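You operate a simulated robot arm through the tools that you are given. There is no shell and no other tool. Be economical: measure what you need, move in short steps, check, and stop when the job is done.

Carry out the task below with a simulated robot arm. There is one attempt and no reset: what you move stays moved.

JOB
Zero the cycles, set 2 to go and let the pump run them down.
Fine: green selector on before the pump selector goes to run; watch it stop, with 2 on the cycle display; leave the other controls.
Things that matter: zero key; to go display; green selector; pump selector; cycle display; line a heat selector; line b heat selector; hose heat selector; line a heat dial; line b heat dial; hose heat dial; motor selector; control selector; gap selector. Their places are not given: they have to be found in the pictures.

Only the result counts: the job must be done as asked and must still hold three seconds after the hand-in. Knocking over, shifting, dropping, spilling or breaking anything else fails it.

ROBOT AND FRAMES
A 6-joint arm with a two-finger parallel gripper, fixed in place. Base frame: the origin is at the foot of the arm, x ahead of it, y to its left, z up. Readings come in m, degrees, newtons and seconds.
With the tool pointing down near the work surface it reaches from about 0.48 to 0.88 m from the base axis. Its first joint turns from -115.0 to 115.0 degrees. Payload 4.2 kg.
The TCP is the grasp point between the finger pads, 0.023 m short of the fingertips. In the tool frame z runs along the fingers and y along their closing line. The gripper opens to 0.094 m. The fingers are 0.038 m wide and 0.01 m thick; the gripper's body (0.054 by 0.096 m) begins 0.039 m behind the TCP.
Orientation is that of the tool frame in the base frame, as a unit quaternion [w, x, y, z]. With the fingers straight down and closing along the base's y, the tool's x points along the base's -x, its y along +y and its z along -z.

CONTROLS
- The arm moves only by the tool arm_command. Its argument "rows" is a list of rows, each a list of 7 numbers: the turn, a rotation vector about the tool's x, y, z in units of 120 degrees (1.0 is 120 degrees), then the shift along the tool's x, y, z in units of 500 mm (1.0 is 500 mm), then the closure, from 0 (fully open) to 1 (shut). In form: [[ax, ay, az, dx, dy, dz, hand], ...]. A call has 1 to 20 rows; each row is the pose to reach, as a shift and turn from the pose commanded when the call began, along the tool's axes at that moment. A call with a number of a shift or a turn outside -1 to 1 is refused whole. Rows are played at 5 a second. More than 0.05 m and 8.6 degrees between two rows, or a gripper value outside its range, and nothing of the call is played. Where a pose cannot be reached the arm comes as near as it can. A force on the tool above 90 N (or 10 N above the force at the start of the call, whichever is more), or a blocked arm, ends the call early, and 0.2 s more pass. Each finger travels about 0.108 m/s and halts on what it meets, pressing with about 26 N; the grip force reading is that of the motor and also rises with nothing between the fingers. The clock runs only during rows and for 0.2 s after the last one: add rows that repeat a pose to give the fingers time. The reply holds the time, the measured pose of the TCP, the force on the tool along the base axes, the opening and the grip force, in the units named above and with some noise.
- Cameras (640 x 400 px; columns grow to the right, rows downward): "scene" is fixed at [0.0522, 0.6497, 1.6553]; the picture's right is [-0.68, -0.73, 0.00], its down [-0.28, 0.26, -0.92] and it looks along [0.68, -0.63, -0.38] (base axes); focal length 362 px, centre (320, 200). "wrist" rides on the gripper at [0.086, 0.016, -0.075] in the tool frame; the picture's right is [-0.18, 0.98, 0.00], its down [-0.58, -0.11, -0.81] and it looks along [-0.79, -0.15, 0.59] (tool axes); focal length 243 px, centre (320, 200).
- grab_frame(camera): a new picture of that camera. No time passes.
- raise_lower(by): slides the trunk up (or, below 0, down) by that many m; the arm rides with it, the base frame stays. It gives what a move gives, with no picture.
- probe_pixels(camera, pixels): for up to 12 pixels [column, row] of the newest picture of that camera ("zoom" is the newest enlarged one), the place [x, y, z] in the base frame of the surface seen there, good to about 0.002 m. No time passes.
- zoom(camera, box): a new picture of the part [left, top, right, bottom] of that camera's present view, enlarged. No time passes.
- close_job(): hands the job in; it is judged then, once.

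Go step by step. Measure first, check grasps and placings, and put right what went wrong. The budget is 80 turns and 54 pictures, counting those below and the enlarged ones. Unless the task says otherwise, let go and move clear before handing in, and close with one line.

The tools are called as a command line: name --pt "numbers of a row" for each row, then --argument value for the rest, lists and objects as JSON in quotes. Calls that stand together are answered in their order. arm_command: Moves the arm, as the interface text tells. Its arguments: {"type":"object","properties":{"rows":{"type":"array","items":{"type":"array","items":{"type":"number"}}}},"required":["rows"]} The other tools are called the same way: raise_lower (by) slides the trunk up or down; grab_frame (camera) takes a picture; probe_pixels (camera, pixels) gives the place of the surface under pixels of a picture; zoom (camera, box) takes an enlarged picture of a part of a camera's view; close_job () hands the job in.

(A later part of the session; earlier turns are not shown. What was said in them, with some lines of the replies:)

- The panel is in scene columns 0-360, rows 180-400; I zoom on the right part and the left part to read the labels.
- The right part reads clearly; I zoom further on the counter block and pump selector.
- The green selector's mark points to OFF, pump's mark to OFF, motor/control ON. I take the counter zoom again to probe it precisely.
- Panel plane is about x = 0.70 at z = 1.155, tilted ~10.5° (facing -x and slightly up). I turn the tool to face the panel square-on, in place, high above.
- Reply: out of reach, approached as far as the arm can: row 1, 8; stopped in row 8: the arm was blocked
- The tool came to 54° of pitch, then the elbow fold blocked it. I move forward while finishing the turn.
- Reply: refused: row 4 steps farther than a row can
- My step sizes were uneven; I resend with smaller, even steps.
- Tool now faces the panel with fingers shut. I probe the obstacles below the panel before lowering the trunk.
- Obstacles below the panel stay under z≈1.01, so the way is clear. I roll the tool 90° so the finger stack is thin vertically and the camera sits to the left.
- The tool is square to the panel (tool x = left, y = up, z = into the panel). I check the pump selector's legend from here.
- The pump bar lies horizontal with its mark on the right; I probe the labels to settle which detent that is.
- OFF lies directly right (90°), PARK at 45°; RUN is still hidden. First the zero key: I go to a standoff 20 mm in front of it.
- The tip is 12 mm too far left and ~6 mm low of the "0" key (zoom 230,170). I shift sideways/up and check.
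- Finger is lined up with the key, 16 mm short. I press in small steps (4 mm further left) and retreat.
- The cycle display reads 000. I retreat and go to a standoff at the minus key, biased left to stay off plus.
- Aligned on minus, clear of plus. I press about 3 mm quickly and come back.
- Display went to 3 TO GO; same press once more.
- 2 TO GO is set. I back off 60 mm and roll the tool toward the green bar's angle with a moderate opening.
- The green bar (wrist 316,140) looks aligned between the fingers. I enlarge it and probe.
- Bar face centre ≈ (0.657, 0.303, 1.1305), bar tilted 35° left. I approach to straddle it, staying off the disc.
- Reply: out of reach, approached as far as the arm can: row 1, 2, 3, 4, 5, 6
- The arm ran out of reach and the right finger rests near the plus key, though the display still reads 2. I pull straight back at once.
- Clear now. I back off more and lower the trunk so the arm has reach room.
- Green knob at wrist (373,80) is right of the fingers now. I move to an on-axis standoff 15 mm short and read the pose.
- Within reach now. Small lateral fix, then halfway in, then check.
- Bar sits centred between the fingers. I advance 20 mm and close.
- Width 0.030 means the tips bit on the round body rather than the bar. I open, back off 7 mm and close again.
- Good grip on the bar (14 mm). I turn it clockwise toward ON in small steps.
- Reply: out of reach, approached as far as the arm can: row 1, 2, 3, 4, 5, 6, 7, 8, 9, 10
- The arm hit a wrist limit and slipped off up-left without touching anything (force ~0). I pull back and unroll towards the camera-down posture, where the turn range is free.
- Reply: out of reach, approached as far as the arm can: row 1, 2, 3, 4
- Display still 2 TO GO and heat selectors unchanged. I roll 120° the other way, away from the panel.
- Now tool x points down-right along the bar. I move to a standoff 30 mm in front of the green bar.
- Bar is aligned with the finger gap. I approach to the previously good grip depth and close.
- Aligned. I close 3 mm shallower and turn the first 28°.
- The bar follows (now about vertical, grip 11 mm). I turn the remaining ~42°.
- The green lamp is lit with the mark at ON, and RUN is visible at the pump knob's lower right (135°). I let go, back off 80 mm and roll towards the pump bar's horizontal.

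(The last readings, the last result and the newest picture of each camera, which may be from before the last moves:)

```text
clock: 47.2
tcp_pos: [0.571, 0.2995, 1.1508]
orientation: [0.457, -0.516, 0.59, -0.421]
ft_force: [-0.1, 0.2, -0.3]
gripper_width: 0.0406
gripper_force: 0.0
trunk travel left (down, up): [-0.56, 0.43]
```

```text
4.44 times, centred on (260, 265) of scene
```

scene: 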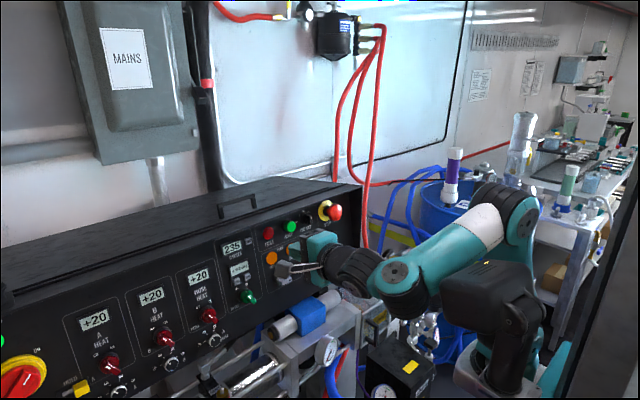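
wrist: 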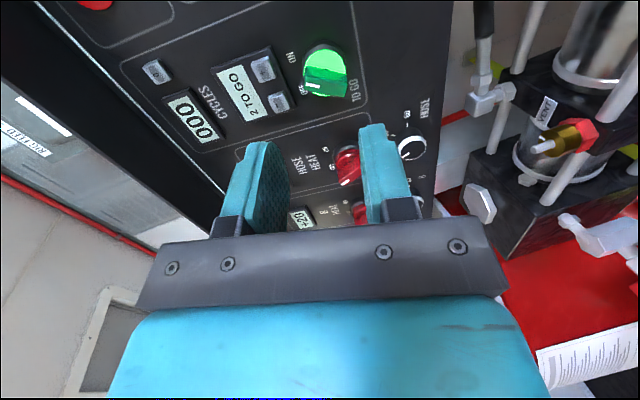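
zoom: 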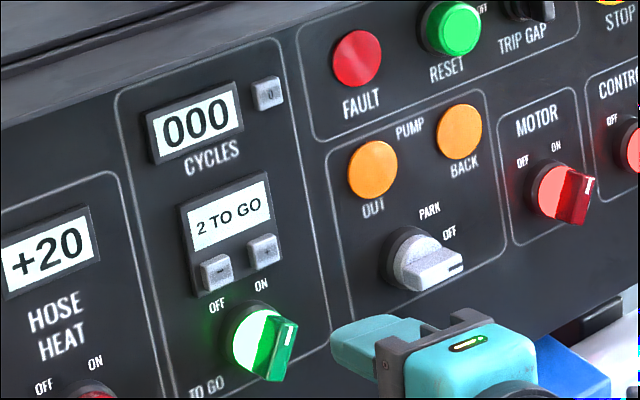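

ON is confirmed and the rest is unchanged. I move to a standoff in front of the pump bar (≈ y 0.198, z 1.127).

arm_command --pt "0 0 -0.02 0.05 -0.003 0.0 0.57" --pt "0 0 -0.04 0.1 -0.005 0.02 0.57" --pt "0 0 -0.05 0.15 -0.008 0.04 0.57" --pt "0 0 -0.05 0.201 -0.0106 0.074 0.57" --pt "0 0 -0.05 0.201 -0.0106 0.074 0.57"

zoom --camera "wrist" --box '[200, 40, 440, 220]'

```text
clock: 48.5
tcp_pos: [0.6018, 0.2031, 1.1378]
orientation: [0.438, -0.548, 0.559, -0.442]
ft_force: [0.8, -0.4, 0.2]
gripper_width: 0.0404
gripper_force: 0.0
trunk travel left (down, up): [-0.56, 0.43]
```

```text
2.22 times, centred on (320, 130) of wrist
```

zoom: 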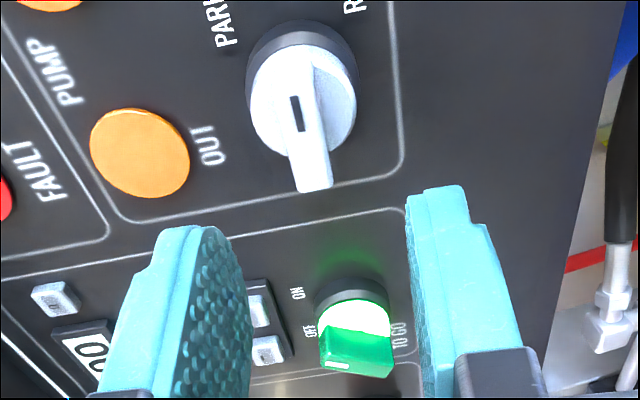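

Bar is nearly centred; RUN starts at top right of this view, i.e. lower right on the panel. I probe the bar face.

probe_pixels --camera "zoom" --pixels '[[296, 110], [312, 180], [290, 70], [300, 150], [320, 150], [285, 130], [345, 90], [260, 100]]'

```text
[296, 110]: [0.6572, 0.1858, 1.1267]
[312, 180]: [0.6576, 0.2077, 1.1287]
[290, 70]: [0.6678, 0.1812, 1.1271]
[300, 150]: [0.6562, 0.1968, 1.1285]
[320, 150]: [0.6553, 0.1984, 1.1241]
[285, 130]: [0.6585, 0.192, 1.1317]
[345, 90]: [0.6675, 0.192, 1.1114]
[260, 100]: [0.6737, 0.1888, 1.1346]
```

Bar centre ≈ (0.657, 0.1965, 1.1275). I approach and close on it.

arm_command --pt "0 0 0 0.012 -0.0036 0.02 0.57" --pt "0 0 0 0.012 -0.0036 0.05 0.57" --pt "0 0 0 0.012 -0.0036 0.084 0.57" --pt "0 0 0 0.012 -0.0036 0.084 0.57" --pt "0 0 0 0.012 -0.0036 0.084 0.75" --pt "0 0 0 0.012 -0.0036 0.084 0.9" --pt "0 0 0 0.012 -0.0036 0.084 1" --pt "0 0 0 0.012 -0.0036 0.084 1"

zoom --camera "wrist" --box '[200, 40, 440, 220]'

```text
clock: 50.2
tcp_pos: [0.6427, 0.1952, 1.1311]
orientation: [0.438, -0.547, 0.559, -0.443]
ft_force: [13.6, 3.6, 23.5]
gripper_width: 0.0113
gripper_force: 45.8
trunk travel left (down, up): [-0.56, 0.43]
```

```text
2.22 times, centred on (320, 130) of wrist
```

zoom: 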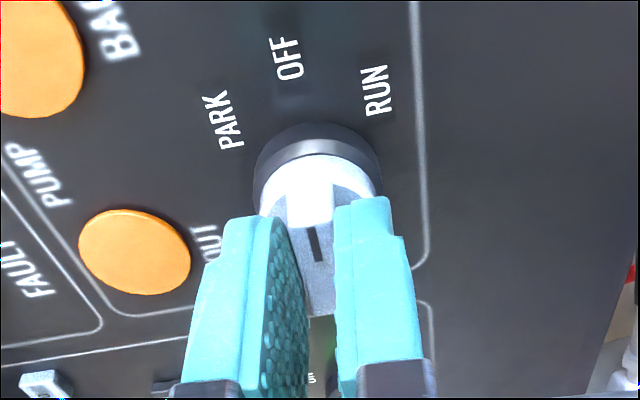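

Grip is good; OFF is mid, RUN one detent clockwise. I turn about 42°.

arm_command --pt "0 0 0.06 0 0 0 1" --pt "0 0 0.12 0 0 0 1" --pt "0 0 0.18 0 0 0 1" --pt "0 0 0.24 0 0 0 1" --pt "0 0 0.3 0 0 0 1" --pt "0 0 0.35 0 0 0 1" --pt "0 0 0.35 0 0 0 1"

zoom --camera "wrist" --box '[200, 40, 440, 220]'

zoom --camera "scene" --box '[200, 220, 320, 310]'

```text
clock: 51.9
tcp_pos: [0.6415, 0.1955, 1.1289]
orientation: [0.568, -0.311, 0.718, -0.257]
ft_force: [3.0, 6.9, 21.5]
gripper_width: 0.0108
gripper_force: 45.3
trunk travel left (down, up): [-0.56, 0.43]
```

```text
2.22 times, centred on (320, 130) of wrist
```

zoom: 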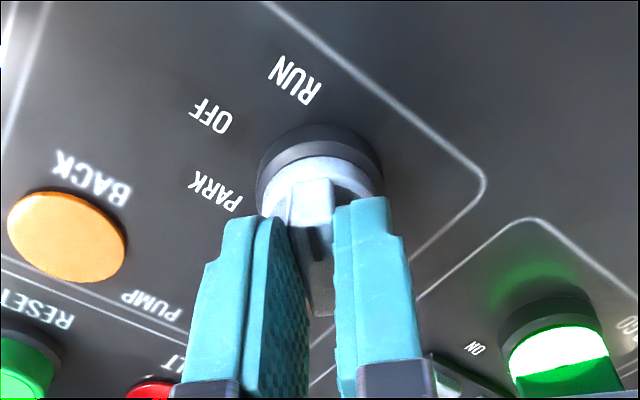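

```text
4.44 times, centred on (260, 265) of scene
```

zoom: 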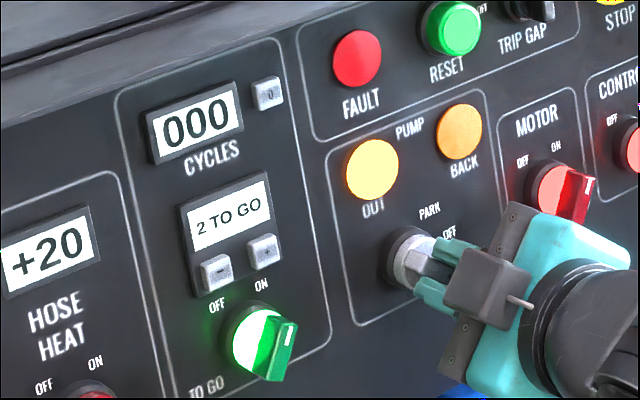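

The OUT lamp is lit: the pump runs. I let go, back off and wait.

arm_command --pt "0 0 0 0 0 0 0.57" --pt "0 0 0 0 0 0 0.57" --pt "0 0 0 0 0 -0.08 0.57" --pt "0 0 0 0 0 -0.16 0.57" --pt "0 0 0 0 0 -0.22 0.57" --pt "0 0 0 0 0 -0.22 0.57" --pt "0 0 0 0 0 -0.22 0.57" --pt "0 0 0 0 0 -0.22 0.57" --pt "0 0 0 0 0 -0.22 0.57" --pt "0 0 0 0 0 -0.22 0.57" --pt "0 0 0 0 0 -0.22 0.57" --pt "0 0 0 0 0 -0.22 0.57" --pt "0 0 0 0 0 -0.22 0.57" --pt "0 0 0 0 0 -0.22 0.57" --pt "0 0 0 0 0 -0.22 0.57" --pt "0 0 0 0 0 -0.22 0.57" --pt "0 0 0 0 0 -0.22 0.57" --pt "0 0 0 0 0 -0.22 0.57"

zoom --camera "scene" --box '[200, 200, 360, 310]'

```text
clock: 55.6
tcp_pos: [0.5368, 0.1977, 1.1521]
orientation: [0.565, -0.311, 0.719, -0.258]
ft_force: [0.4, 0.0, 0.3]
gripper_width: 0.0402
gripper_force: 0.1
trunk travel left (down, up): [-0.56, 0.43]
```

```text
3.64 times, centred on (280, 255) of scene
```

zoom: 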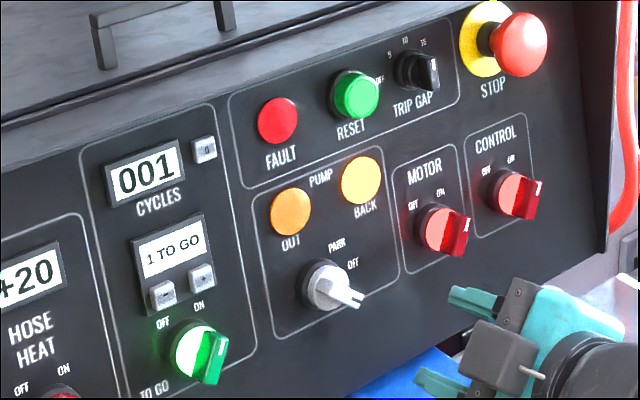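

Counting: 001 cycles, 1 TO GO. I keep still and wait.

arm_command --pt "0 0 0 0 0 0 0.57" --pt "0 0 0 0 0 0 0.57" --pt "0 0 0 0 0 0 0.57" --pt "0 0 0 0 0 0 0.57" --pt "0 0 0 0 0 0 0.57" --pt "0 0 0 0 0 0 0.57" --pt "0 0 0 0 0 0 0.57" --pt "0 0 0 0 0 0 0.57" --pt "0 0 0 0 0 0 0.57" --pt "0 0 0 0 0 0 0.57" --pt "0 0 0 0 0 0 0.57" --pt "0 0 0 0 0 0 0.57" --pt "0 0 0 0 0 0 0.57" --pt "0 0 0 0 0 0 0.57" --pt "0 0 0 0 0 0 0.57" --pt "0 0 0 0 0 0 0.57" --pt "0 0 0 0 0 0 0.57" --pt "0 0 0 0 0 0 0.57" --pt "0 0 0 0 0 0 0.57" --pt "0 0 0 0 0 0 0.57"

arm_command --pt "0 0 0 0 0 0 0.57" --pt "0 0 0 0 0 0 0.57" --pt "0 0 0 0 0 0 0.57" --pt "0 0 0 0 0 0 0.57" --pt "0 0 0 0 0 0 0.57" --pt "0 0 0 0 0 0 0.57" --pt "0 0 0 0 0 0 0.57" --pt "0 0 0 0 0 0 0.57" --pt "0 0 0 0 0 0 0.57" --pt "0 0 0 0 0 0 0.57" --pt "0 0 0 0 0 0 0.57" --pt "0 0 0 0 0 0 0.57" --pt "0 0 0 0 0 0 0.57" --pt "0 0 0 0 0 0 0.57" --pt "0 0 0 0 0 0 0.57" --pt "0 0 0 0 0 0 0.57" --pt "0 0 0 0 0 0 0.57" --pt "0 0 0 0 0 0 0.57" --pt "0 0 0 0 0 0 0.57" --pt "0 0 0 0 0 0 0.57"

zoom --camera "scene" --box '[200, 200, 360, 310]'

```text
clock: 59.9
tcp_pos: [0.5364, 0.1984, 1.1511]
orientation: [0.566, -0.312, 0.719, -0.256]
ft_force: [-0.3, -0.3, 0.1]
gripper_width: 0.0403
gripper_force: 0.0
trunk travel left (down, up): [-0.56, 0.43]
```

```text
clock: 64.0
tcp_pos: [0.5353, 0.1981, 1.152]
orientation: [0.567, -0.311, 0.719, -0.256]
ft_force: [0.1, 1.1, -0.8]
gripper_width: 0.0405
gripper_force: 0.0
trunk travel left (down, up): [-0.56, 0.43]
```

```text
3.64 times, centred on (280, 255) of scene
```

zoom: 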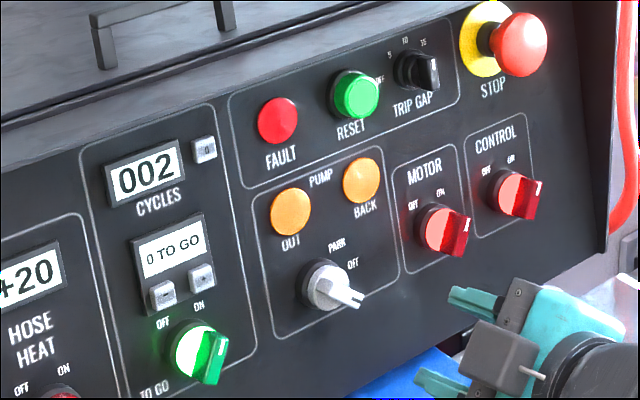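

The display shows 002 and 0 TO GO, with both pump lamps dark: it has stopped. A last look at the left-hand controls.

zoom --camera "scene" --box '[60, 260, 240, 400]'

```text
2.86 times, centred on (150, 330) of scene
```

zoom: 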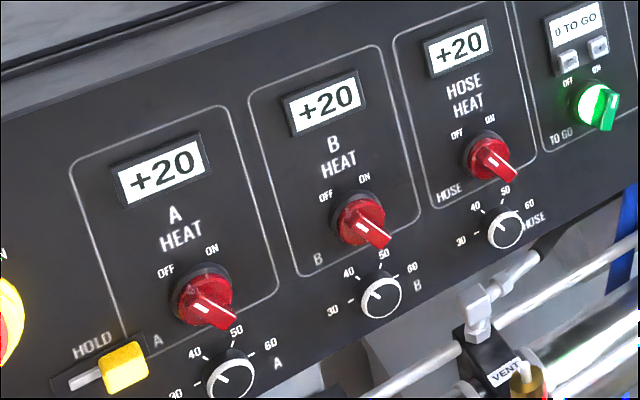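

The heat selectors and dials look the same as at the start, and the gripper is clear, so I hand in.

close_job

```text
The job is handed in.
```

The job is done and handed in: I zeroed the cycles, set 2 to go, and turned the green selector on before the pump selector went to run. The pump stopped by itself with 002 on the cycle display and 0 to go. The other controls look unchanged in the pictures. While I was lining up on the green selector, a finger briefly pressed near the plus key, but the display stayed at 2.
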